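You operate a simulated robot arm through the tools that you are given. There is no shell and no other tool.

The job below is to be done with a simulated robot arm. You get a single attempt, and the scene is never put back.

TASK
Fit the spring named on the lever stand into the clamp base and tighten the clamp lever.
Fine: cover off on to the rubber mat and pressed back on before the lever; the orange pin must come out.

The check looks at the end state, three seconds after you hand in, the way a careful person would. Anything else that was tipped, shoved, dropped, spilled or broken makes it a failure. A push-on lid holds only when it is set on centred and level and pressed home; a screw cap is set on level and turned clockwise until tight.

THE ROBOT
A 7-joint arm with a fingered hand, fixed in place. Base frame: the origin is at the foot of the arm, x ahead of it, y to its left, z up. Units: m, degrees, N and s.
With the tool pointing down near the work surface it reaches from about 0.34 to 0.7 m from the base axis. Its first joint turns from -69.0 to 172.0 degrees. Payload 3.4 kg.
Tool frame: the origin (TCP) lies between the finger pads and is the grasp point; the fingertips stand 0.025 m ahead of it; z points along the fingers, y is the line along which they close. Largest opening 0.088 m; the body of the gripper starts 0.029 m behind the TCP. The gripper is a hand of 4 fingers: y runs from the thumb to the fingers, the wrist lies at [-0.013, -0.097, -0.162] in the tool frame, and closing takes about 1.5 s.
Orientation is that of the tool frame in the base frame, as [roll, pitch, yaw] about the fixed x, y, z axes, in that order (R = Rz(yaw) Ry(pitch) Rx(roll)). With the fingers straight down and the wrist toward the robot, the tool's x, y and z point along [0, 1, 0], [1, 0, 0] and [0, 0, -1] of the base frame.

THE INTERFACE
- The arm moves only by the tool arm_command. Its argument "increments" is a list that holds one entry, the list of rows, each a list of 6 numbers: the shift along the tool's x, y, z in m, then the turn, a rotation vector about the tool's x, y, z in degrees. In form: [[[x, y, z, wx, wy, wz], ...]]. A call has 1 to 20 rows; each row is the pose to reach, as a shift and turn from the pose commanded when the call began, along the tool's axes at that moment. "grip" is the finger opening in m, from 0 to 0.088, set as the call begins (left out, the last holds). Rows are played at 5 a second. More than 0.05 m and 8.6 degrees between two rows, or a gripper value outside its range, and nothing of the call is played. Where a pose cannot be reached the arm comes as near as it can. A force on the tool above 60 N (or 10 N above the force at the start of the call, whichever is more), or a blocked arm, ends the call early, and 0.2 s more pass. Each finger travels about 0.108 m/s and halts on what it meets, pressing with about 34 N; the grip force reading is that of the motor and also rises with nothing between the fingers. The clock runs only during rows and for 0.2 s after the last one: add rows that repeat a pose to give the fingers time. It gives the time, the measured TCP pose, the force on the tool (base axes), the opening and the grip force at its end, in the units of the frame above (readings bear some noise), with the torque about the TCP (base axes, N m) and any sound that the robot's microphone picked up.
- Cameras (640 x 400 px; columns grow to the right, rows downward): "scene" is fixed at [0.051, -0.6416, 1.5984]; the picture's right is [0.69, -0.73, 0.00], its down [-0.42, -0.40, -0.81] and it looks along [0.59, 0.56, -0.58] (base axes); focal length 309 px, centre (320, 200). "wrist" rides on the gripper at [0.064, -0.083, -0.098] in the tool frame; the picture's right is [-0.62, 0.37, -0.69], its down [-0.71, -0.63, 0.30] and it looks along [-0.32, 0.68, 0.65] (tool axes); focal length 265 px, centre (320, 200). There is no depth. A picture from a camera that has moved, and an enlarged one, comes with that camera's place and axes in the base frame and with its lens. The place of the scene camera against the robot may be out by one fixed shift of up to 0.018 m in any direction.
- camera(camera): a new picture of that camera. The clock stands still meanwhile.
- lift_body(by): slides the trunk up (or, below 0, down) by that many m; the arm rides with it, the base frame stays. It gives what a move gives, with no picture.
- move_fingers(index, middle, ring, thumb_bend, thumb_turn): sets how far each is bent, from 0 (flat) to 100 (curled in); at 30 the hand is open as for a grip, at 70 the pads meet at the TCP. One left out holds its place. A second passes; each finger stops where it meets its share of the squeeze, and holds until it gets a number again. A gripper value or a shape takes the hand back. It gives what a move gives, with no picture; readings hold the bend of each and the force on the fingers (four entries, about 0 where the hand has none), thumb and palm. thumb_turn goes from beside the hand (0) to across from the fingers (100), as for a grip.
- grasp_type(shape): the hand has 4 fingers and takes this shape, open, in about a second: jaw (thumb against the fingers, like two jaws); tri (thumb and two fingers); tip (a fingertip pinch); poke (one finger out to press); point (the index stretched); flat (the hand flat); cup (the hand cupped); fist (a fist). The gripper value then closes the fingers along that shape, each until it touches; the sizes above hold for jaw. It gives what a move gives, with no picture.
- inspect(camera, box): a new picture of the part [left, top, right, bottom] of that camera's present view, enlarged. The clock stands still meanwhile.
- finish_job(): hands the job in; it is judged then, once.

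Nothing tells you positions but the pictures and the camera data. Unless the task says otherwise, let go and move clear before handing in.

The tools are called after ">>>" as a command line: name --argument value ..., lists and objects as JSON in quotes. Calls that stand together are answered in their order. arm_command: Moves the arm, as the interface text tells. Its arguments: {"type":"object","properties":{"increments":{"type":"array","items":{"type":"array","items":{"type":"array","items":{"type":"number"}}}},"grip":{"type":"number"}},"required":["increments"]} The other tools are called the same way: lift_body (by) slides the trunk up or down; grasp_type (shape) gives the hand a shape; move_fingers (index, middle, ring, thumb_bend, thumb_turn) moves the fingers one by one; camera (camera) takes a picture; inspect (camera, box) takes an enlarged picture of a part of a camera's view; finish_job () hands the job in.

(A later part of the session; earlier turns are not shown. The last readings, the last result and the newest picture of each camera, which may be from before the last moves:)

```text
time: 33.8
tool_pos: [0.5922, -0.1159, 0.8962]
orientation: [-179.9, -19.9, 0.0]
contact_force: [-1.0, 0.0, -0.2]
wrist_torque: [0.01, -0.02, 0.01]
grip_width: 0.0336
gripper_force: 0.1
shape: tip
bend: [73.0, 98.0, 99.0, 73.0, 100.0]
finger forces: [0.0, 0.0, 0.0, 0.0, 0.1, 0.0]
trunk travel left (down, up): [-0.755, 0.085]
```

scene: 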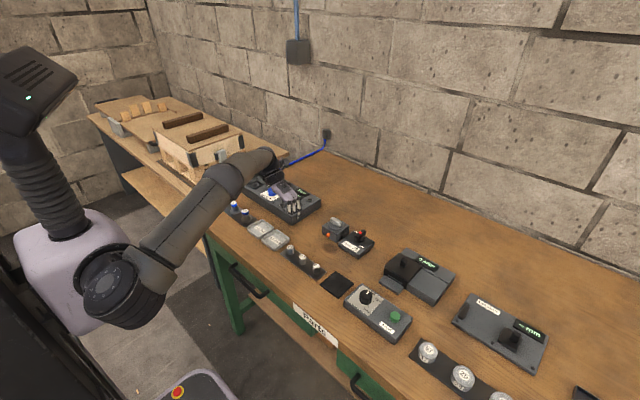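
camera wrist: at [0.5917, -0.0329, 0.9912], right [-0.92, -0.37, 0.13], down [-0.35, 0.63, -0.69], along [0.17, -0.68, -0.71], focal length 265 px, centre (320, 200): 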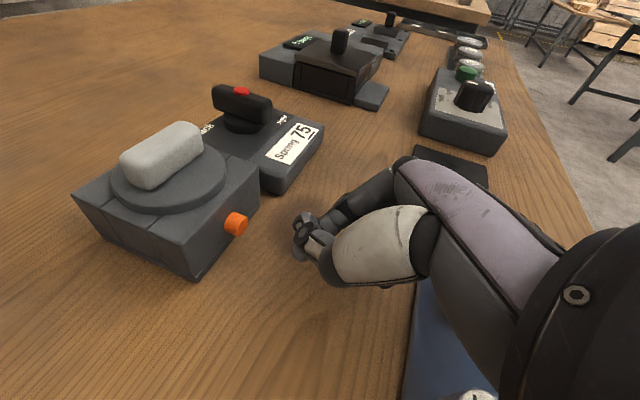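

That worked. Approaching the pin again at 20° tilt, stopping 10 mm short to check.

>>> arm_command --increments '[[[0.0125, 0, 0.0122, 0, 0, 0], [0.025, 0, 0.0245, 0, 0, 0], [0.0375, -0.0007, 0.0367, 0, 0, 0], [0.0375, -0.0007, 0.0367, 0, 0, 0]]]' --grip 0.034

>>> inspect --camera "wrist" --box '[210, 180, 370, 320]'

```text
time: 34.8
tool_pos: [0.6425, -0.1157, 0.8753]
orientation: [-180.0, -20.0, 0.2]
contact_force: [0.3, 0.1, 0.3]
wrist_torque: [0.01, 0.03, 0.03]
grip_width: 0.0339
gripper_force: 0.0
shape: tip
bend: [73.0, 98.0, 99.0, 73.0, 100.0]
finger forces: [0.0, 0.1, 0.0, 0.0, 0.0, 0.0]
trunk travel left (down, up): [-0.755, 0.085]
```

```text
2.86 times, centred on (290, 250) of wrist
camera zoom: at [0.6683, -0.0321, 0.9902], right [-0.82, -0.37, 0.44], down [-0.57, 0.63, -0.53], along [-0.08, -0.68, -0.73], focal length 758 px, centre (406, 57)
```

zoom: 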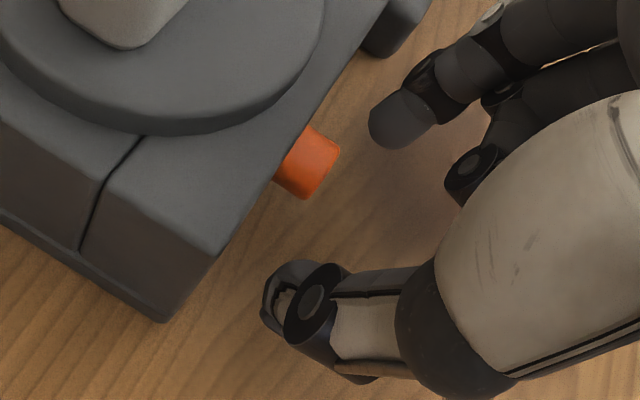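

Creeping forward until light contact with the face.

>>> arm_command --increments '[[[0.0028, 0, 0.001, 0, 0, 0], [0.0056, 0, 0.002, 0, 0, 0], [0.0085, 0, 0.0031, 0, 0, 0], [0.0085, 0, 0.0031, 0, 0, 0]]]' --grip 0.034

>>> inspect --camera "wrist" --box '[210, 180, 370, 320]'

```text
time: 35.8
tool_pos: [0.6502, -0.1166, 0.8747]
orientation: [-179.9, -20.0, 0.1]
contact_force: [0.4, -0.4, 0.5]
wrist_torque: [0.01, 0.03, -0.02]
grip_width: 0.0338
gripper_force: 0.0
shape: tip
bend: [73.0, 98.0, 99.0, 73.0, 100.0]
finger forces: [0.0, 0.0, 0.1, 0.0, 0.0, 0.0]
trunk travel left (down, up): [-0.755, 0.085]
```

```text
2.86 times, centred on (290, 250) of wrist
camera zoom: at [0.6771, -0.0327, 0.9894], right [-0.82, -0.37, 0.44], down [-0.57, 0.63, -0.53], along [-0.08, -0.68, -0.73], focal length 758 px, centre (406, 57)
```

zoom: 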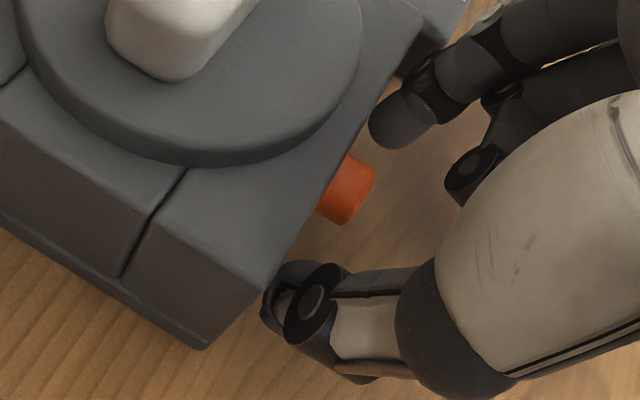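

>>> arm_command --increments '[[[0.0019, 0, 0.0007, 0, 0, 0], [0.0038, 0, 0.0014, 0, 0, 0], [0.0038, 0, 0.0014, 0, 0, 0]]]' --grip 0.034

>>> inspect --camera "wrist" --box '[210, 180, 370, 320]'

```text
time: 36.6
tool_pos: [0.653, -0.1152, 0.8751]
orientation: [-180.0, -19.9, -0.1]
contact_force: [-2.2, 0.4, 0.6]
wrist_torque: [0.01, 0.09, -0.03]
grip_width: 0.0336
gripper_force: 0.1
shape: tip
bend: [73.0, 98.0, 99.0, 73.0, 100.0]
finger forces: [1.8, 0.0, 0.1, 0.1, 1.2, 0.1]
trunk travel left (down, up): [-0.755, 0.085]
```

```text
2.86 times, centred on (290, 250) of wrist
camera zoom: at [0.6808, -0.0321, 0.9893], right [-0.82, -0.37, 0.44], down [-0.57, 0.63, -0.53], along [-0.08, -0.68, -0.73], focal length 758 px, centre (406, 57)
```

zoom: 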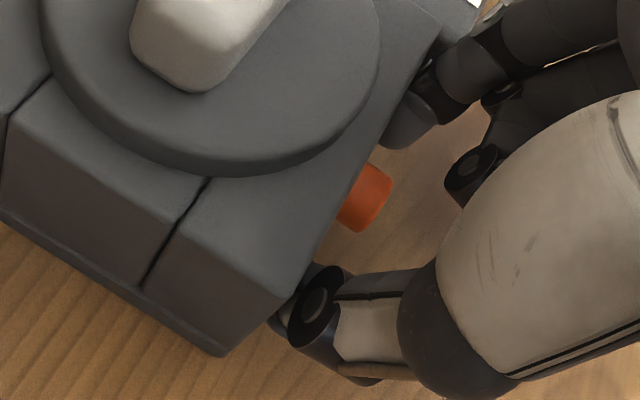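

Light contact (2 N). I'll go 2 mm lower, then close firmly.

>>> arm_command --increments '[[[-0.001, 0, 0.002, 0, 0, 0], [-0.001, 0, 0.002, 0, 0, 0]]]' --grip 0.034

>>> arm_command --increments '[[[0, 0, 0, 0, 0, 0], [0, 0, 0, 0, 0, 0], [0, 0, 0, 0, 0, 0], [0, 0, 0, 0, 0, 0], [0, 0, 0, 0, 0, 0], [0, 0, 0, 0, 0, 0]]]' --grip 0.0

>>> inspect --camera "wrist" --box '[210, 180, 370, 320]'

```text
time: 37.2
tool_pos: [0.6546, -0.1146, 0.8726]
orientation: [-179.9, -20.1, 0.0]
contact_force: [-3.7, 0.1, 1.6]
wrist_torque: [0.0, 0.02, -0.03]
grip_width: 0.0336
gripper_force: 0.0
shape: tip
bend: [73.0, 98.0, 99.0, 73.0, 100.0]
finger forces: [1.8, 0.0, 0.1, 0.0, 1.2, 0.0]
trunk travel left (down, up): [-0.755, 0.085]
```

```text
time: 38.6
tool_pos: [0.6535, -0.116, 0.8735]
orientation: [-179.9, -20.1, 0.1]
contact_force: [-8.5, 3.3, -4.4]
wrist_torque: [0.03, 0.23, -0.08]
grip_width: 0.0177
gripper_force: 34.2
shape: tip
bend: [74.0, 100.0, 100.0, 78.0, 100.0]
finger forces: [31.3, 0.0, 0.1, 0.0, 28.3, 0.0]
trunk travel left (down, up): [-0.755, 0.085]
```

```text
2.86 times, centred on (290, 250) of wrist
camera zoom: at [0.6803, -0.0318, 0.9875], right [-0.82, -0.37, 0.44], down [-0.57, 0.63, -0.53], along [-0.08, -0.68, -0.73], focal length 758 px, centre (406, 57)
```

zoom: 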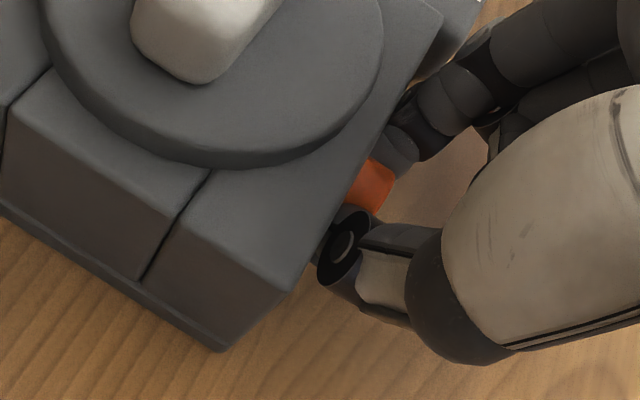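

A deeper grip this time. Pulling straight back slowly.

>>> arm_command --increments '[[[-0.0028, 0, -0.001, 0, 0, 0], [-0.0056, 0, -0.002, 0, 0, 0], [-0.0085, 0, -0.0031, 0, 0, 0], [-0.0113, 0, -0.0041, 0, 0, 0], [-0.0141, 0, -0.0051, 0, 0, 0]]]' --grip 0.0

>>> inspect --camera "wrist" --box '[210, 180, 370, 320]'

```text
time: 39.8
tool_pos: [0.6419, -0.1152, 0.8725]
orientation: [179.9, -20.1, 0.2]
contact_force: [8.7, 0.9, 0.9]
wrist_torque: [0.02, -0.1, 0.01]
grip_width: 0.0176
gripper_force: 34.1
shape: tip
bend: [74.0, 100.0, 100.0, 78.0, 100.0]
finger forces: [26.9, 0.1, 0.1, 0.0, 28.0, 0.1]
trunk travel left (down, up): [-0.755, 0.085]
```

```text
2.86 times, centred on (290, 250) of wrist
camera zoom: at [0.6678, -0.0316, 0.987], right [-0.82, -0.37, 0.44], down [-0.57, 0.63, -0.53], along [-0.08, -0.68, -0.73], focal length 758 px, centre (406, 57)
```

zoom: 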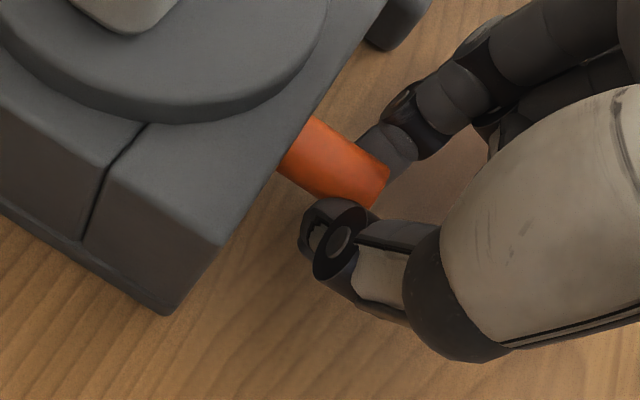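

The pin is sliding out with ~9 N. Continuing to pull.

>>> arm_command --increments '[[[-0.0038, 0, -0.0014, 0, 0, 0], [-0.0075, 0, -0.0027, 0, 0, 0], [-0.0113, 0, -0.0041, 0, 0, 0], [-0.015, 0, -0.0055, 0, 0, 0], [-0.0188, 0, -0.0068, 0, 0, 0], [-0.0226, 0, -0.0082, 0, 0, 0], [-0.0263, 0, -0.0096, 0, 0, 0], [-0.0301, 0, -0.0109, 0, 0, 0]]]' --grip 0.0

>>> camera --camera "wrist"

>>> inspect --camera "wrist" --box '[170, 180, 370, 320]'

```text
time: 41.6
tool_pos: [0.6082, -0.1151, 0.8735]
orientation: [-179.9, -19.9, 0.0]
contact_force: [0.1, -0.2, 0.4]
wrist_torque: [-0.03, 0.01, 0.02]
grip_width: 0.0121
gripper_force: 33.9
shape: tip
bend: [76.0, 100.0, 100.0, 86.0, 96.0]
finger forces: [0.0, 0.0, 0.0, 0.0, 0.0, 0.0]
trunk travel left (down, up): [-0.755, 0.085]
```

```text
taken
camera wrist: at [0.6347, -0.0324, 0.9872], right [-0.82, -0.37, 0.44], down [-0.57, 0.63, -0.53], along [-0.08, -0.68, -0.73], focal length 265 px, centre (320, 200)
```

wrist: 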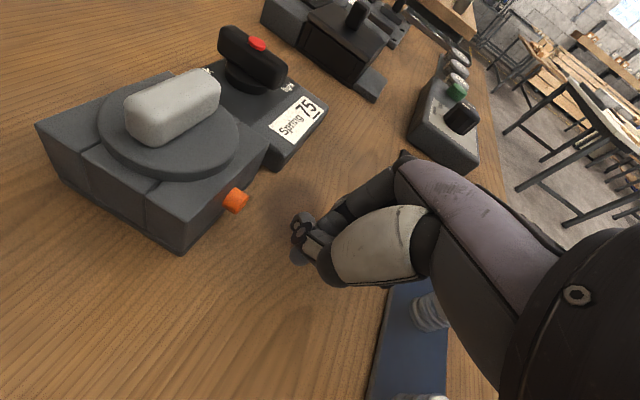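

```text
2.86 times, centred on (270, 250) of wrist
camera zoom: at [0.6347, -0.0324, 0.9872], right [-0.82, -0.37, 0.44], down [-0.57, 0.63, -0.53], along [-0.08, -0.68, -0.73], focal length 758 px, centre (463, 57)
```

zoom: 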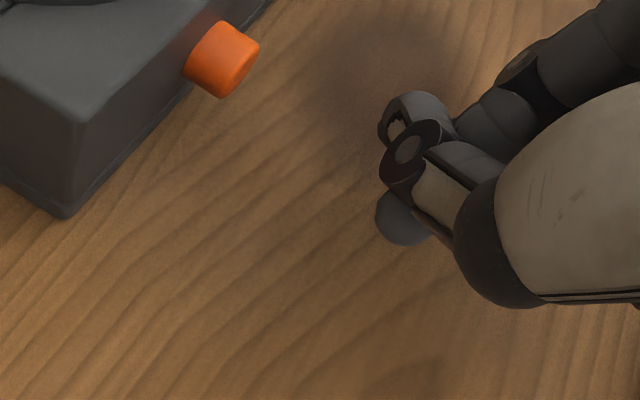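

The pin sprang back in — it is spring loaded or my grip slipped later in the pull. I'll regrip the same way and pull step by step while watching the force.

>>> arm_command --increments '[[[0.0, 0, 0.0, 0, 0, 0], [0.0, 0, 0, 0, 0, 0], [0.0113, 0, 0.0041, 0, 0, 0], [0.0226, 0, 0.0082, 0, 0, 0], [0.0339, 0, 0.0123, 0, 0, 0], [0.0395, 0, 0.0144, 0, 0, 0], [0.0423, 0, 0.0155, 0, 0, 0], [0.0423, 0, 0.0165, 0, 0, 0]]]' --grip 0.034

>>> inspect --camera "wrist" --box '[210, 180, 370, 320]'

```text
time: 43.4
tool_pos: [0.6532, -0.1152, 0.8725]
orientation: [-179.8, -19.9, 0.0]
contact_force: [-1.5, -0.6, 0.6]
wrist_torque: [0.02, 0.02, 0.0]
grip_width: 0.0338
gripper_force: 0.0
shape: tip
bend: [73.0, 98.0, 99.0, 73.0, 100.0]
finger forces: [0.4, 0.0, 0.0, 0.0, 0.7, 0.0]
trunk travel left (down, up): [-0.755, 0.085]
```

```text
2.86 times, centred on (290, 250) of wrist
camera zoom: at [0.6798, -0.0324, 0.9868], right [-0.82, -0.37, 0.44], down [-0.57, 0.63, -0.53], along [-0.08, -0.68, -0.73], focal length 758 px, centre (406, 57)
```

zoom: 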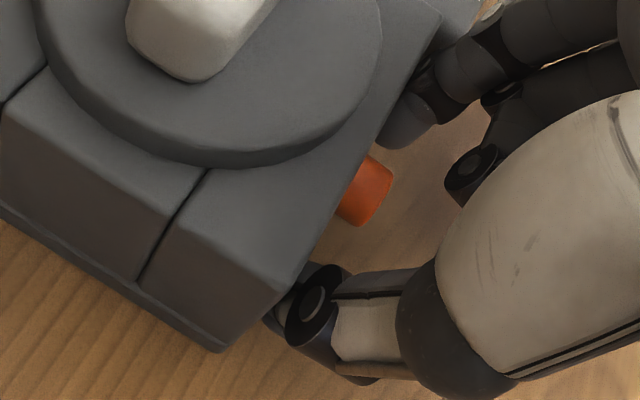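

>>> arm_command --increments '[[[0.001, 0, 0.0004, 0, 0, 0], [0.001, 0, 0.0004, 0, 0, 0], [0.001, 0, 0.0004, 0, 0, 0], [0.001, 0, 0.0004, 0, 0, 0], [0.001, 0, 0.0004, 0, 0, 0], [0.001, 0, 0.0004, 0, 0, 0]]]' --grip 0.0

>>> arm_command --increments '[[[-0.0028, 0, -0.001, 0, 0, 0], [-0.0056, 0, -0.002, 0, 0, 0], [-0.0085, 0, -0.0031, 0, 0, 0]]]'

>>> arm_command --increments '[[[-0.0028, 0, -0.001, 0, 0, 0], [-0.0056, 0, -0.002, 0, 0, 0]]]'

>>> arm_command --increments '[[[-0.0028, 0, -0.001, 0, 0, 0]]]'

>>> inspect --camera "wrist" --box '[210, 180, 370, 320]'

```text
time: 44.8
tool_pos: [0.6536, -0.115, 0.8707]
orientation: [-180.0, -19.9, 0.1]
contact_force: [-7.2, 5.6, -5.5]
wrist_torque: [0.08, 0.23, -0.08]
grip_width: 0.01
gripper_force: 34.0
shape: tip
bend: [73.0, 100.0, 100.0, 73.0, 100.0]
finger forces: [30.9, 0.0, 0.2, 0.1, 30.6, 0.0]
trunk travel left (down, up): [-0.755, 0.085]
```

```text
time: 45.6
tool_pos: [0.6461, -0.1155, 0.8719]
orientation: [180.0, -20.0, 0.1]
contact_force: [1.6, 4.5, -5.5]
wrist_torque: [0.09, 0.0, 0.01]
grip_width: 0.0103
gripper_force: 34.4
shape: tip
bend: [73.0, 100.0, 100.0, 73.0, 100.0]
finger forces: [26.0, 0.0, 0.1, 0.1, 29.9, 0.0]
trunk travel left (down, up): [-0.755, 0.085]
```

```text
time: 46.2
tool_pos: [0.6405, -0.1152, 0.872]
orientation: [180.0, -20.1, 0.1]
contact_force: [5.9, 4.8, -4.9]
wrist_torque: [0.05, -0.08, 0.05]
grip_width: 0.0102
gripper_force: 34.2
shape: tip
bend: [73.0, 100.0, 100.0, 73.0, 100.0]
finger forces: [25.6, 0.1, 0.0, 0.1, 30.1, 0.0]
trunk travel left (down, up): [-0.755, 0.085]
```

```text
time: 46.6
tool_pos: [0.6407, -0.1149, 0.8712]
orientation: [179.9, -20.1, 0.1]
contact_force: [13.2, 4.0, -1.6]
wrist_torque: [0.07, -0.19, 0.04]
grip_width: 0.0104
gripper_force: 33.8
shape: tip
bend: [73.0, 100.0, 100.0, 73.0, 100.0]
finger forces: [26.4, 0.1, 0.0, 0.0, 29.9, 0.1]
trunk travel left (down, up): [-0.755, 0.085]
```

```text
2.86 times, centred on (290, 250) of wrist
camera zoom: at [0.6666, -0.0316, 0.9856], right [-0.82, -0.37, 0.44], down [-0.57, 0.63, -0.53], along [-0.08, -0.68, -0.73], focal length 758 px, centre (406, 57)
```

zoom: 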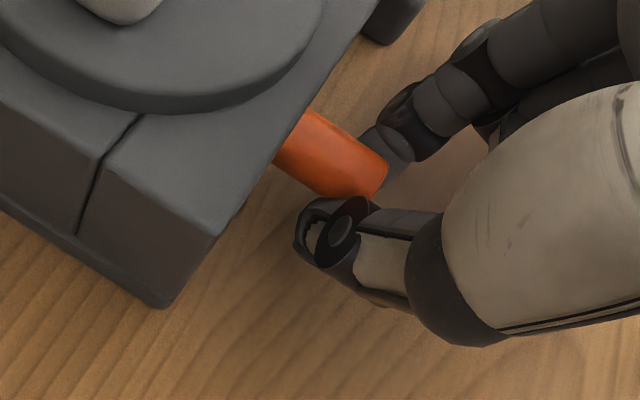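

The pin comes 13 mm out and then meets a stiff stop at 13 N. I'll pull a little harder in small steps to see if it is a detent.

>>> arm_command --increments '[[[-0.0019, 0, -0.0007, 0, 0, 0], [-0.0019, 0, -0.0007, 0, 0, 0]]]'

>>> arm_command --increments '[[[-0.0019, 0, -0.0007, 0, 0, 0], [-0.0019, 0, -0.0007, 0, 0, 0]]]'

>>> inspect --camera "wrist" --box '[210, 180, 370, 320]'

```text
time: 47.2
tool_pos: [0.6378, -0.1133, 0.8685]
orientation: [-179.8, -19.6, 0.0]
contact_force: [12.1, 6.2, -9.8]
wrist_torque: [0.19, 0.05, 0.08]
grip_width: 0.0103
gripper_force: 34.3
shape: tip
bend: [73.0, 100.0, 100.0, 74.0, 100.0]
finger forces: [21.4, 0.0, 0.1, 0.1, 26.0, 0.0]
trunk travel left (down, up): [-0.755, 0.085]
```

```text
time: 47.8
tool_pos: [0.6332, -0.1097, 0.8695]
orientation: [-179.9, -19.7, 0.3]
contact_force: [1.3, 22.5, -11.3]
wrist_torque: [0.28, 0.18, 0.35]
grip_width: 0.007
gripper_force: 34.1
shape: tip
bend: [74.0, 100.0, 100.0, 75.0, 96.0]
finger forces: [0.1, 0.1, 0.1, 0.0, 38.9, 0.0]
trunk travel left (down, up): [-0.755, 0.085]
```

```text
2.86 times, centred on (290, 250) of wrist
camera zoom: at [0.6596, -0.0265, 0.984], right [-0.82, -0.37, 0.44], down [-0.57, 0.63, -0.53], along [-0.08, -0.68, -0.73], focal length 758 px, centre (406, 57)
```

zoom: 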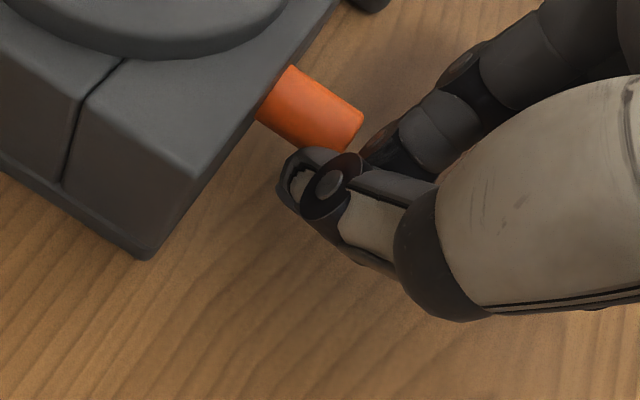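

The index slipped off but the pin still looks out. I'll open the fingers gently and see whether it stays.

>>> arm_command --increments '[[[0, 0, 0, 0, 0, 0], [0, 0, 0, 0, 0, 0], [0, 0, 0, 0, 0, 0]]]' --grip 0.034

>>> inspect --camera "wrist" --box '[210, 180, 370, 320]'

```text
time: 48.6
tool_pos: [0.6331, -0.1155, 0.8729]
orientation: [180.0, -20.0, -0.1]
contact_force: [0.4, -0.2, -0.3]
wrist_torque: [-0.01, -0.01, -0.02]
grip_width: 0.0338
gripper_force: 0.1
shape: tip
bend: [73.0, 98.0, 99.0, 73.0, 100.0]
finger forces: [0.0, 0.0, 0.1, 0.0, 0.0, 0.1]
trunk travel left (down, up): [-0.755, 0.085]
```

```text
2.86 times, centred on (290, 250) of wrist
camera zoom: at [0.6594, -0.0329, 0.9864], right [-0.82, -0.37, 0.44], down [-0.57, 0.63, -0.53], along [-0.08, -0.68, -0.73], focal length 758 px, centre (406, 57)
```

zoom: 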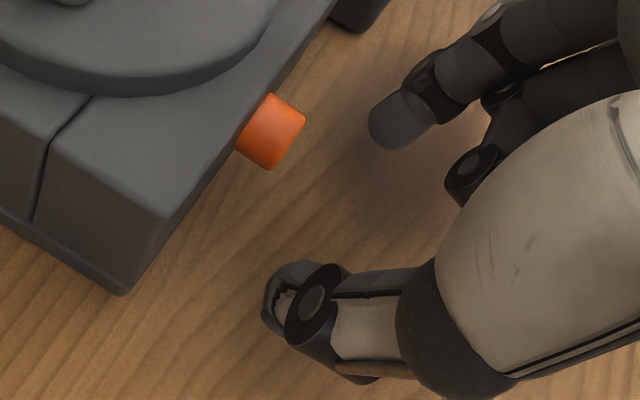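

The pin springs back when released; it has a 13 mm stroke with an end stop, so pulling it to the stop may already have released the cover. I'll move up, return the hand to the normal yaw and test the cover gently.

>>> arm_command --increments '[[[-0.008, 0, -0.01, 0, 0, 0], [-0.008, 0, -0.03, 0, 0, 0], [-0.008, 0, -0.05, 0, 0, 0], [-0.008, 0, -0.07, 0, 0, 0], [-0.008, 0, -0.09, 0, 0, 0], [-0.008, 0, -0.11, 0, 0, 0], [-0.008, 0, -0.12, 0, 0, 0]]]' --grip 0.05

>>> arm_command --increments '[[[0, 0, 0, 0, -7, 0], [0, 0, 0, 0, -14, 0], [0, 0, 0, 0, -20, 0], [0, 0, 0, 0, -20, 0]]]'

>>> arm_command --increments '[[[0, 0, 0, 0, 0, -7.5], [0, 0, 0, 0, 0, -15], [0, 0, 0, 0, 0, -22.5], [0, 0, 0, 0, 0, -30], [0, 0, 0, 0, 0, -37.5], [0, 0, 0, 0, 0, -45], [0, 0, 0, 0, 0, -52.5], [0, 0, 0, 0, 0, -60], [0, 0, 0, 0, 0, -67.5], [0, 0, 0, 0, 0, -75], [0, 0, 0, 0, 0, -82.5], [0, 0, 0, 0, 0, -90], [0, 0, 0, 0, 0, -90]]]'

>>> grasp_type --shape "jaw"

>>> camera --camera "scene"

```text
time: 50.2
tool_pos: [0.5851, -0.1174, 0.9815]
orientation: [-179.9, -19.9, 0.1]
contact_force: [-0.1, -0.6, -0.1]
wrist_torque: [0.02, -0.01, -0.03]
grip_width: 0.0494
gripper_force: 0.0
shape: tip
bend: [32.0, 98.0, 99.0, 66.0, 100.0]
finger forces: [0.1, 0.0, 0.0, 0.0, 0.0, 0.0]
trunk travel left (down, up): [-0.755, 0.085]
```

```text
time: 51.2
tool_pos: [0.5845, -0.1157, 0.9807]
orientation: [-179.9, 0.1, 0.0]
contact_force: [0.3, -0.5, -0.4]
wrist_torque: [-0.01, 0.04, -0.02]
grip_width: 0.0493
gripper_force: 0.0
shape: tip
bend: [32.0, 98.0, 99.0, 66.0, 100.0]
finger forces: [0.0, 0.1, 0.0, 0.0, 0.0, 0.0]
trunk travel left (down, up): [-0.755, 0.085]
```

```text
time: 54.0
tool_pos: [0.5838, -0.1152, 0.9816]
orientation: [179.9, -0.1, 90.1]
contact_force: [0.5, -1.3, 0.9]
wrist_torque: [-0.03, 0.0, 0.02]
grip_width: 0.0494
gripper_force: 0.0
shape: tip
bend: [32.0, 98.0, 99.0, 66.0, 100.0]
finger forces: [0.1, 0.0, 0.0, 0.1, 0.0, 0.0]
trunk travel left (down, up): [-0.755, 0.085]
```

```text
time: 54.9
tool_pos: [0.5837, -0.1149, 0.9807]
orientation: [180.0, -0.1, 90.1]
contact_force: [-0.6, -0.6, -0.3]
wrist_torque: [0.01, -0.02, 0.04]
grip_width: 0.088
gripper_force: 0.1
shape: jaw
bend: [30.0, 30.0, 30.0, 30.0, 98.0]
finger forces: [0.1, 0.0, 0.1, 0.0, 0.0, 0.0]
trunk travel left (down, up): [-0.755, 0.085]
```

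```text
taken
```

scene: 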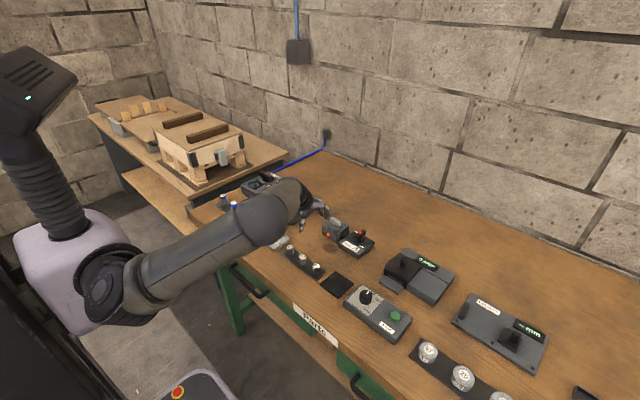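

Now moving above the cover handle at (0.7015, −0.1145).

>>> arm_command --increments '[[[0, 0.02, 0, 0, 0, 0], [0, 0.04, 0, 0, 0, 0], [0, 0.06, 0, 0, 0, 0], [0, 0.08, 0.005, 0, 0, 0], [0, 0.1, 0.015, 0, 0, 0], [0.0005, 0.1178, 0.025, 0, 0, 0], [0.0005, 0.1178, 0.025, 0, 0, 0]]]' --grip 0.06

>>> camera --camera "wrist"

>>> inspect --camera "scene" --box '[270, 170, 390, 250]'

```text
time: 56.5
tool_pos: [0.7002, -0.1162, 0.9559]
orientation: [180.0, 0.0, 90.0]
contact_force: [0.1, -0.1, -0.5]
wrist_torque: [-0.02, 0.0, 0.0]
grip_width: 0.0601
gripper_force: 0.0
shape: jaw
bend: [28.0, 37.0, 34.0, 59.0, 99.0]
finger forces: [0.0, 0.1, 0.1, 0.0, 0.1, 0.0]
trunk travel left (down, up): [-0.755, 0.085]
```

```text
taken
camera wrist: at [0.6173, -0.0515, 1.0546], right [0.37, -0.62, 0.69], down [-0.63, -0.71, -0.31], along [0.68, -0.32, -0.65], focal length 265 px, centre (320, 200)
```

wrist: 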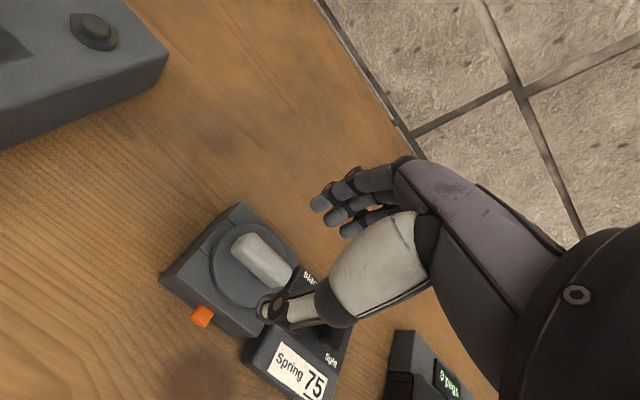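

```text
5.00 times, centred on (330, 210) of scene
camera zoom: at [0.051, -0.6416, 1.5984], right [0.69, -0.73, 0.0], down [-0.42, -0.4, -0.81], along [0.59, 0.56, -0.58], focal length 1545 px, centre (270, 150)
```

zoom: 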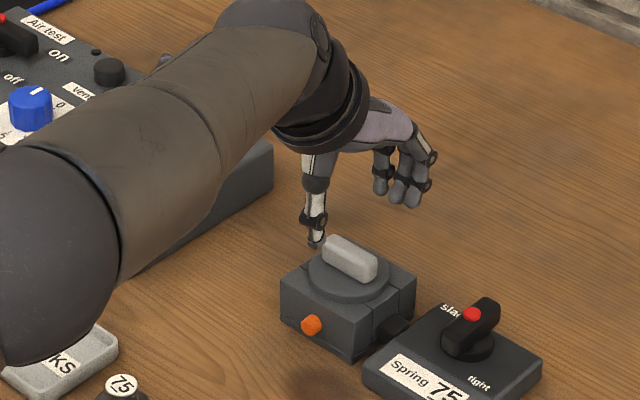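

The handle is at about (0.699, −0.115) with its top at z≈0.898. Descending to straddle it.

>>> arm_command --increments '[[[0, -0.001, 0.012, 0, 0, 0], [0.001, -0.001, 0.024, 0, 0, 0], [0.001, -0.001, 0.034, 0, 0, 0], [0.001, -0.001, 0.042, 0, 0, 0], [0.001, -0.001, 0.042, 0, 0, 0]]]' --grip 0.06

>>> inspect --camera "wrist" --box '[200, 150, 400, 340]'

>>> inspect --camera "scene" --box '[290, 190, 370, 245]'

```text
time: 57.7
tool_pos: [0.7005, -0.1122, 0.914]
orientation: [179.9, -0.1, 90.2]
contact_force: [-0.2, -0.5, 0.1]
wrist_torque: [0.05, 0.01, 0.0]
grip_width: 0.0601
gripper_force: 0.0
shape: jaw
bend: [28.0, 37.0, 34.0, 59.0, 99.0]
finger forces: [0.0, 0.0, 0.1, 0.0, 0.0, 0.0]
trunk travel left (down, up): [-0.755, 0.085]
```

```text
2.11 times, centred on (300, 245) of wrist
camera zoom: at [0.6168, -0.0489, 1.0133], right [0.37, -0.62, 0.69], down [-0.63, -0.71, -0.31], along [0.68, -0.32, -0.65], focal length 559 px, centre (362, 105)
```

zoom: 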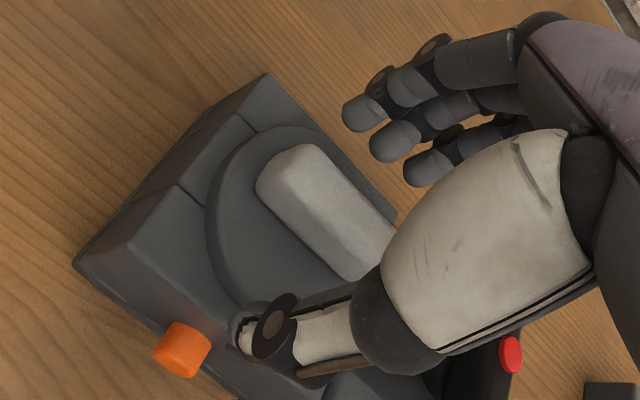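

```text
7.27 times, centred on (330, 218) of scene
camera zoom: at [0.051, -0.6416, 1.5984], right [0.69, -0.73, 0.0], down [-0.42, -0.4, -0.81], along [0.59, 0.56, -0.58], focal length 2248 px, centre (247, 73)
```

zoom: 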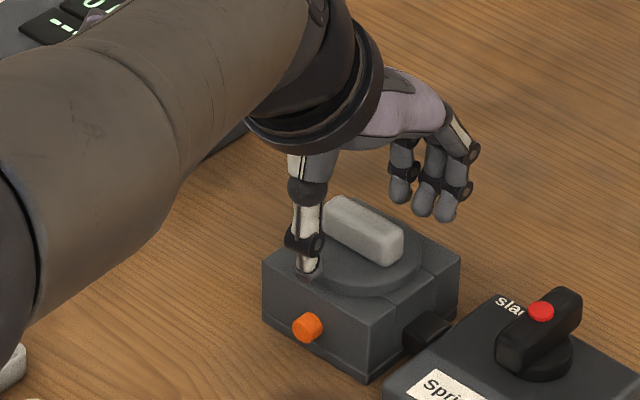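

Well aligned. Lowering 3 mm and closing on the handle.

>>> arm_command --increments '[[[0, 0, 0.003, 0, 0, 0], [0, 0, 0.003, 0, 0, 0], [0, 0, 0.003, 0, 0, 0], [0, 0, 0.003, 0, 0, 0], [0, 0, 0.003, 0, 0, 0], [0, 0, 0.003, 0, 0, 0], [0, 0, 0.003, 0, 0, 0]]]' --grip 0.005

>>> inspect --camera "wrist" --box '[200, 150, 400, 340]'

>>> inspect --camera "scene" --box '[290, 190, 370, 245]'

```text
time: 59.3
tool_pos: [0.6991, -0.1133, 0.9128]
orientation: [179.9, -0.1, 89.9]
contact_force: [0.2, 0.2, 7.8]
wrist_torque: [0.11, -0.08, 0.07]
grip_width: 0.0184
gripper_force: 34.1
shape: jaw
bend: [74.0, 59.0, 60.0, 78.0, 100.0]
finger forces: [22.0, 6.7, 4.4, 0.0, 29.5, 0.0]
trunk travel left (down, up): [-0.755, 0.085]
```

```text
2.11 times, centred on (300, 245) of wrist
camera zoom: at [0.6154, -0.0494, 1.0113], right [0.37, -0.62, 0.69], down [-0.63, -0.71, -0.31], along [0.69, -0.32, -0.65], focal length 559 px, centre (362, 105)
```

zoom: 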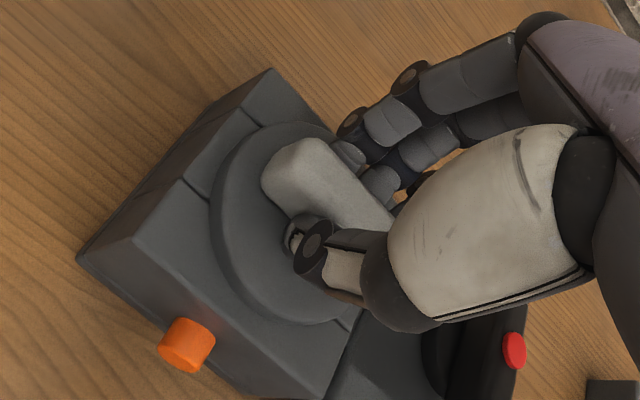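

```text
7.27 times, centred on (330, 218) of scene
camera zoom: at [0.051, -0.6416, 1.5984], right [0.69, -0.73, 0.0], down [-0.42, -0.4, -0.81], along [0.59, 0.56, -0.58], focal length 2248 px, centre (247, 73)
```

zoom: 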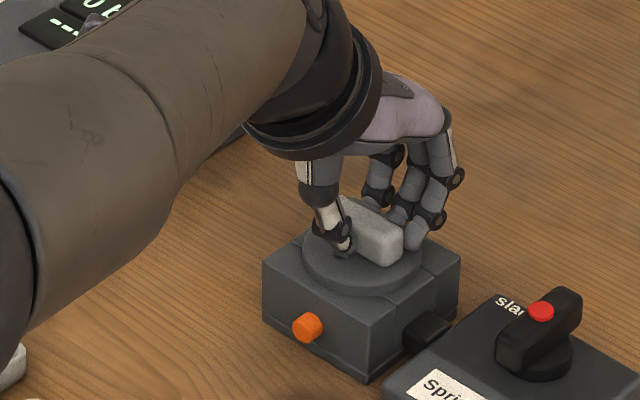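

The handle is held. Testing a gentle lift and watching the force.

>>> arm_command --increments '[[[0, 0, -0.002, 0, 0, 0], [0, 0, -0.004, 0, 0, 0], [0, 0, -0.004, 0, 0, 0]]]'

>>> arm_command --increments '[[[0, 0, -0.001, 0, 0, 0], [0, 0, -0.002, 0, 0, 0], [0, 0, -0.002, 0, 0, 0]]]'

>>> inspect --camera "scene" --box '[290, 190, 370, 245]'

```text
time: 60.1
tool_pos: [0.7, -0.1142, 0.9163]
orientation: [-179.9, 0.0, 90.0]
contact_force: [-0.3, 1.0, -0.4]
wrist_torque: [0.0, 0.02, 0.02]
grip_width: 0.0174
gripper_force: 34.3
shape: jaw
bend: [73.0, 60.0, 65.0, 78.0, 100.0]
finger forces: [20.4, 5.3, 3.0, 0.1, 28.6, 0.0]
trunk travel left (down, up): [-0.755, 0.085]
heard: snap
```

```text
time: 60.9
tool_pos: [0.7012, -0.1136, 0.9173]
orientation: [-180.0, -0.1, 90.0]
contact_force: [0.3, 0.6, -0.9]
wrist_torque: [-0.03, -0.02, 0.0]
grip_width: 0.0173
gripper_force: 34.0
shape: jaw
bend: [73.0, 60.0, 65.0, 78.0, 100.0]
finger forces: [20.4, 5.3, 2.9, 0.0, 28.7, 0.0]
trunk travel left (down, up): [-0.755, 0.085]
```

```text
7.27 times, centred on (330, 218) of scene
camera zoom: at [0.051, -0.6416, 1.5984], right [0.69, -0.73, 0.0], down [-0.42, -0.4, -0.81], along [0.59, 0.56, -0.58], focal length 2248 px, centre (247, 73)
```

zoom: 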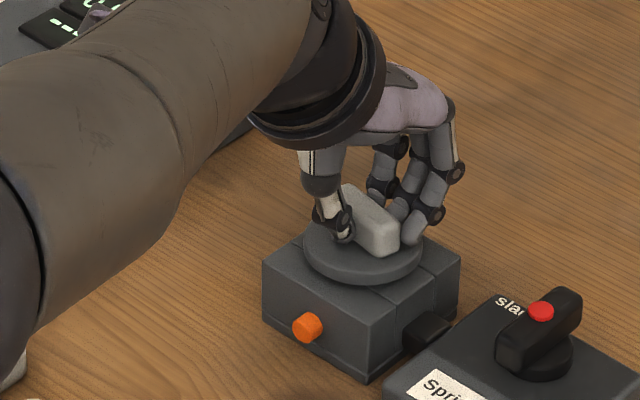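

A snap was heard and the cover lifts freely, so it is off. I'll raise it and look at the base and the underside of the cover.

>>> arm_command --increments '[[[0, 0, -0.01, 0, 0, 0], [0, 0, -0.02, 0, 0, 0], [0, 0, -0.03, 0, 0, 0], [0, 0, -0.045, 0, 0, 0], [0, 0, -0.06, 0, 0, 0], [0, 0, -0.075, 0, 0, 0], [0, 0, -0.075, 0, 0, 0]]]'

>>> inspect --camera "scene" --box '[290, 170, 380, 250]'

>>> camera --camera "wrist"

```text
time: 62.5
tool_pos: [0.7009, -0.1124, 0.9931]
orientation: [-179.9, -0.1, 90.0]
contact_force: [0.5, 0.0, -0.4]
wrist_torque: [0.0, -0.01, -0.04]
grip_width: 0.0172
gripper_force: 34.3
shape: jaw
bend: [73.0, 60.0, 65.0, 78.0, 100.0]
finger forces: [20.4, 5.3, 2.8, 0.0, 28.6, 0.0]
trunk travel left (down, up): [-0.755, 0.085]
```

```text
5.00 times, centred on (335, 210) of scene
camera zoom: at [0.051, -0.6416, 1.5984], right [0.69, -0.73, 0.0], down [-0.42, -0.4, -0.81], along [0.59, 0.56, -0.58], focal length 1545 px, centre (245, 150)
```

zoom: 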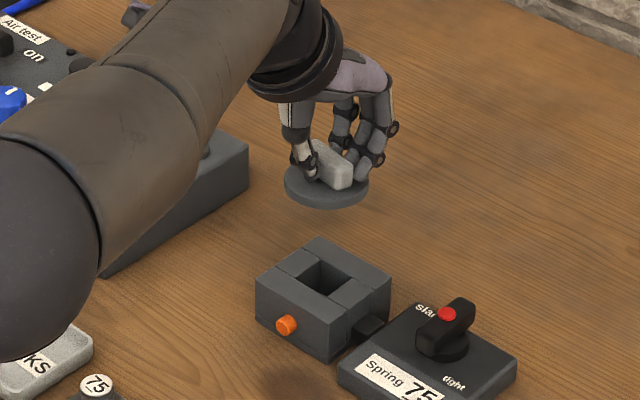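

```text
taken
camera wrist: at [0.6163, -0.0492, 1.092], right [0.37, -0.62, 0.69], down [-0.63, -0.71, -0.3], along [0.68, -0.32, -0.65], focal length 265 px, centre (320, 200)
```

wrist: 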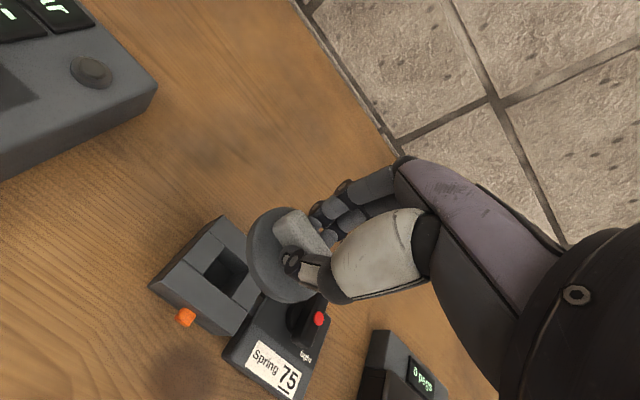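

>>> inspect --camera "wrist" --box '[140, 200, 300, 340]'

>>> inspect --camera "scene" --box '[310, 190, 355, 245]'

```text
2.86 times, centred on (220, 270) of wrist
camera zoom: at [0.6163, -0.0492, 1.092], right [0.37, -0.62, 0.69], down [-0.63, -0.71, -0.3], along [0.68, -0.32, -0.65], focal length 758 px, centre (606, 0)
```

zoom: 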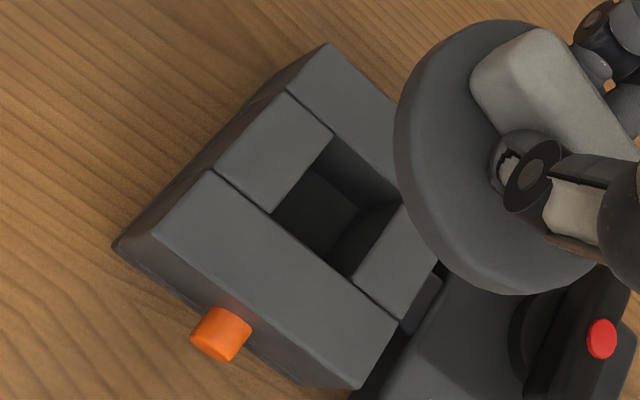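

```text
7.27 times, centred on (332, 218) of scene
camera zoom: at [0.051, -0.6416, 1.5984], right [0.69, -0.73, 0.0], down [-0.42, -0.4, -0.81], along [0.59, 0.56, -0.58], focal length 2248 px, centre (229, 73)
```

zoom: 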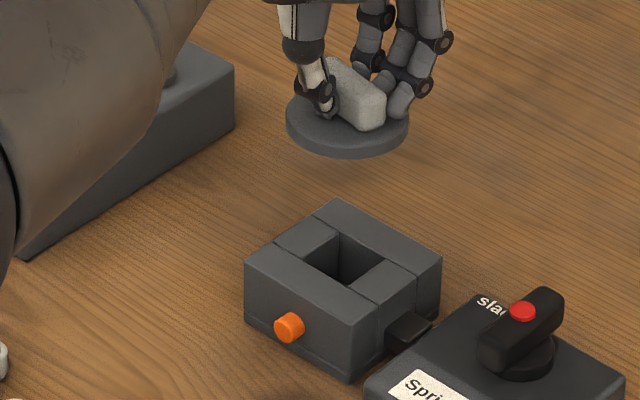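

The base has a square pocket for the spring. Carrying the cover to above the rubber mat at about (0.529, −0.266).

>>> arm_command --increments '[[[-0.0153, -0.0172, 0, 0, 0, 0], [-0.0306, -0.0344, 0, 0, 0, 0], [-0.0459, -0.0516, 0, 0, 0, 0], [-0.0612, -0.0688, 0, 0, 0, 0], [-0.0765, -0.086, 0, 0, 0, 0], [-0.0918, -0.1032, 0, 0, 0, 0], [-0.1071, -0.1204, 0, 0, 0, 0], [-0.1224, -0.1376, 0, 0, 0, 0], [-0.1377, -0.1548, 0, 0, 0, 0], [-0.153, -0.172, 0, 0, 0, 0], [-0.153, -0.172, 0, 0, 0, 0]]]'

>>> camera --camera "wrist"

>>> inspect --camera "scene" --box '[270, 230, 410, 330]'

```text
time: 64.9
tool_pos: [0.5293, -0.2658, 0.9924]
orientation: [-180.0, 0.1, 90.1]
contact_force: [0.2, -0.2, -0.9]
wrist_torque: [-0.02, -0.01, 0.03]
grip_width: 0.0169
gripper_force: 33.6
shape: jaw
bend: [73.0, 60.0, 66.0, 78.0, 100.0]
finger forces: [20.5, 5.3, 2.7, 0.0, 28.5, 0.0]
trunk travel left (down, up): [-0.755, 0.085]
```

```text
taken
camera wrist: at [0.4453, -0.2026, 1.0906], right [0.37, -0.62, 0.69], down [-0.63, -0.71, -0.3], along [0.68, -0.32, -0.65], focal length 265 px, centre (320, 200)
```

wrist: 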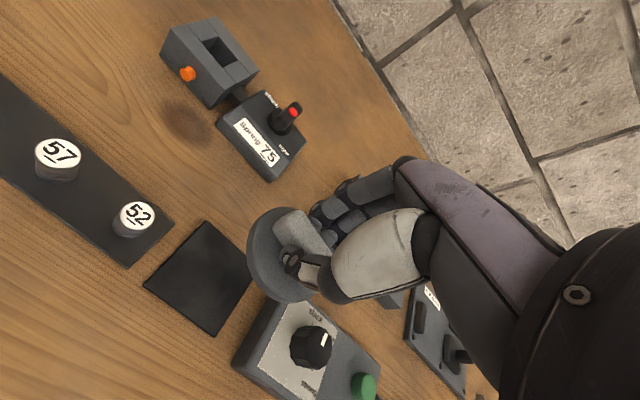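

```text
4.00 times, centred on (340, 280) of scene
camera zoom: at [0.051, -0.6416, 1.5984], right [0.69, -0.73, 0.0], down [-0.42, -0.4, -0.81], along [0.59, 0.56, -0.58], focal length 1236 px, centre (240, -120)
```

zoom: 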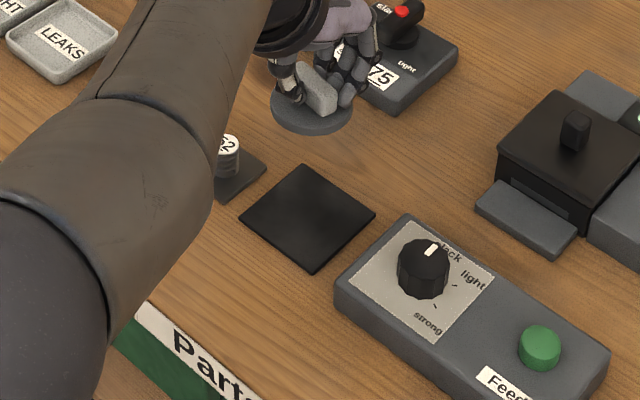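

The mat centre triangulates to (0.5295, −0.267), right below the hand. Descending partway and checking clearances.

>>> arm_command --increments '[[[-0.001, 0, 0.02, 0, 0, 0], [-0.001, 0, 0.04, 0, 0, 0], [-0.001, 0, 0.06, 0, 0, 0], [-0.001, 0, 0.08, 0, 0, 0], [-0.001, 0, 0.09, 0, 0, 0], [-0.001, 0, 0.09, 0, 0, 0]]]'

>>> camera --camera "scene"

>>> inspect --camera "scene" --box '[290, 250, 390, 310]'

>>> camera --camera "wrist"

```text
time: 66.3
tool_pos: [0.5286, -0.2675, 0.9024]
orientation: [-180.0, -0.1, 90.0]
contact_force: [0.2, 0.5, -0.3]
wrist_torque: [0.02, 0.0, -0.04]
grip_width: 0.0171
gripper_force: 33.8
shape: jaw
bend: [73.0, 61.0, 66.0, 78.0, 100.0]
finger forces: [20.6, 5.3, 2.6, 0.0, 28.5, 0.0]
trunk travel left (down, up): [-0.755, 0.085]
```

```text
taken
```

scene: 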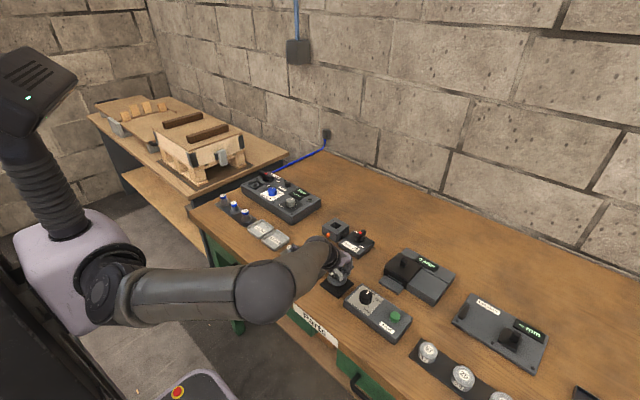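

```text
6.40 times, centred on (340, 280) of scene
camera zoom: at [0.051, -0.6416, 1.5984], right [0.69, -0.73, 0.0], down [-0.42, -0.4, -0.81], along [0.59, 0.56, -0.58], focal length 1978 px, centre (192, -312)
```

zoom: 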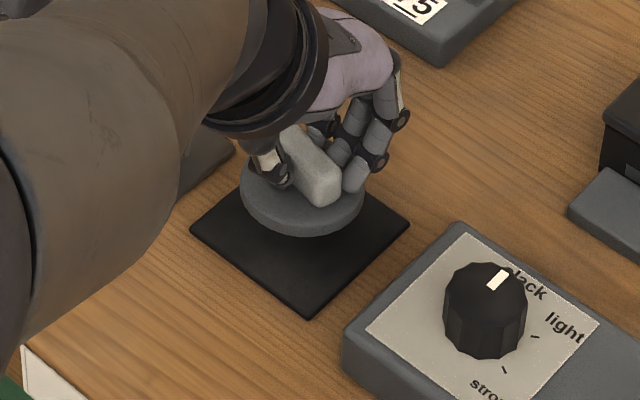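

```text
taken
camera wrist: at [0.4454, -0.2042, 1.001], right [0.37, -0.62, 0.69], down [-0.63, -0.71, -0.31], along [0.68, -0.32, -0.65], focal length 265 px, centre (320, 200)
```

wrist: 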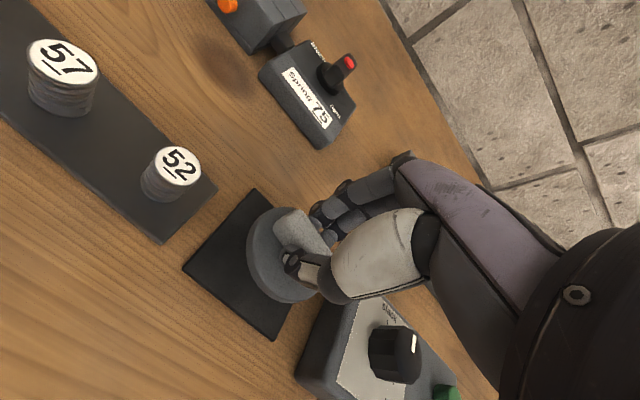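

Clearances look fine. Lowering in small steps until the cover touches the mat.

>>> arm_command --increments '[[[0, 0, 0.004, 0, 0, 0], [0, 0, 0.008, 0, 0, 0], [0, 0, 0.012, 0, 0, 0], [0, 0, 0.016, 0, 0, 0]]]'

>>> arm_command --increments '[[[0, 0, 0.002, 0, 0, 0], [0, 0, 0.004, 0, 0, 0]]]'

>>> inspect --camera "scene" --box '[290, 250, 390, 310]'

```text
time: 67.3
tool_pos: [0.5279, -0.2685, 0.8868]
orientation: [180.0, -0.1, 90.0]
contact_force: [0.3, -0.7, -0.6]
wrist_torque: [0.03, 0.02, 0.02]
grip_width: 0.017
gripper_force: 33.9
shape: jaw
bend: [73.0, 61.0, 66.0, 78.0, 100.0]
finger forces: [20.6, 5.2, 2.4, 0.1, 28.5, 0.1]
trunk travel left (down, up): [-0.755, 0.085]
```

```text
time: 67.9
tool_pos: [0.5294, -0.2672, 0.8828]
orientation: [179.9, 0.0, 90.1]
contact_force: [-0.2, 0.2, -0.2]
wrist_torque: [0.01, 0.0, 0.0]
grip_width: 0.017
gripper_force: 34.1
shape: jaw
bend: [73.0, 61.0, 66.0, 78.0, 100.0]
finger forces: [20.6, 5.2, 2.5, 0.0, 28.5, 0.1]
trunk travel left (down, up): [-0.755, 0.085]
```

```text
6.40 times, centred on (340, 280) of scene
camera zoom: at [0.051, -0.6416, 1.5984], right [0.69, -0.73, 0.0], down [-0.42, -0.4, -0.81], along [0.59, 0.56, -0.58], focal length 1978 px, centre (192, -312)
```

zoom: 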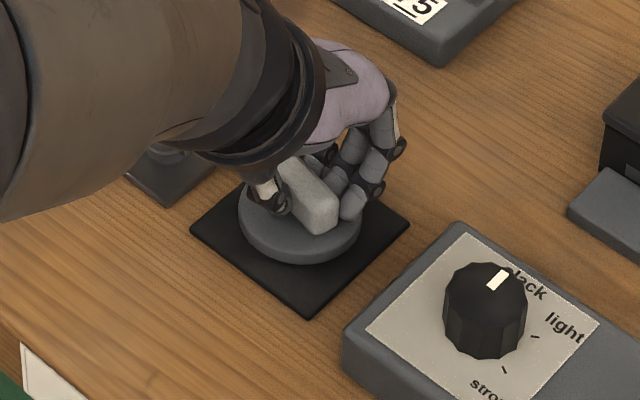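

>>> arm_command --increments '[[[0, 0, 0.001, 0, 0, 0], [0, 0, 0.002, 0, 0, 0]]]'

>>> arm_command --increments '[[[0, 0, 0.001, 0, 0, 0], [0, 0, 0.002, 0, 0, 0]]]'

>>> arm_command --increments '[[[0, 0, 0.001, 0, 0, 0], [0, 0, 0.0015, 0, 0, 0]]]'

```text
time: 68.5
tool_pos: [0.5291, -0.2683, 0.8799]
orientation: [-179.9, -0.1, 89.9]
contact_force: [-0.3, 0.4, -0.9]
wrist_torque: [0.02, -0.01, 0.0]
grip_width: 0.0169
gripper_force: 33.9
shape: jaw
bend: [73.0, 61.0, 66.0, 78.0, 100.0]
finger forces: [20.6, 5.2, 2.4, 0.0, 28.6, 0.0]
trunk travel left (down, up): [-0.755, 0.085]
```

```text
time: 69.1
tool_pos: [0.5294, -0.2677, 0.8781]
orientation: [-180.0, -0.1, 90.0]
contact_force: [0.0, 0.7, 0.4]
wrist_torque: [0.0, -0.01, -0.01]
grip_width: 0.0168
gripper_force: 34.0
shape: jaw
bend: [73.0, 61.0, 66.0, 78.0, 100.0]
finger forces: [21.4, 5.2, 2.5, 0.1, 28.5, 0.0]
trunk travel left (down, up): [-0.755, 0.085]
```

```text
time: 69.7
tool_pos: [0.5299, -0.2681, 0.8776]
orientation: [179.9, 0.0, 89.9]
contact_force: [0.6, -0.7, 5.0]
wrist_torque: [0.04, -0.14, -0.06]
grip_width: 0.017
gripper_force: 33.7
shape: jaw
bend: [73.0, 61.0, 66.0, 78.0, 100.0]
finger forces: [26.6, 5.2, 2.2, 0.0, 28.2, 0.1]
trunk travel left (down, up): [-0.755, 0.085]
```

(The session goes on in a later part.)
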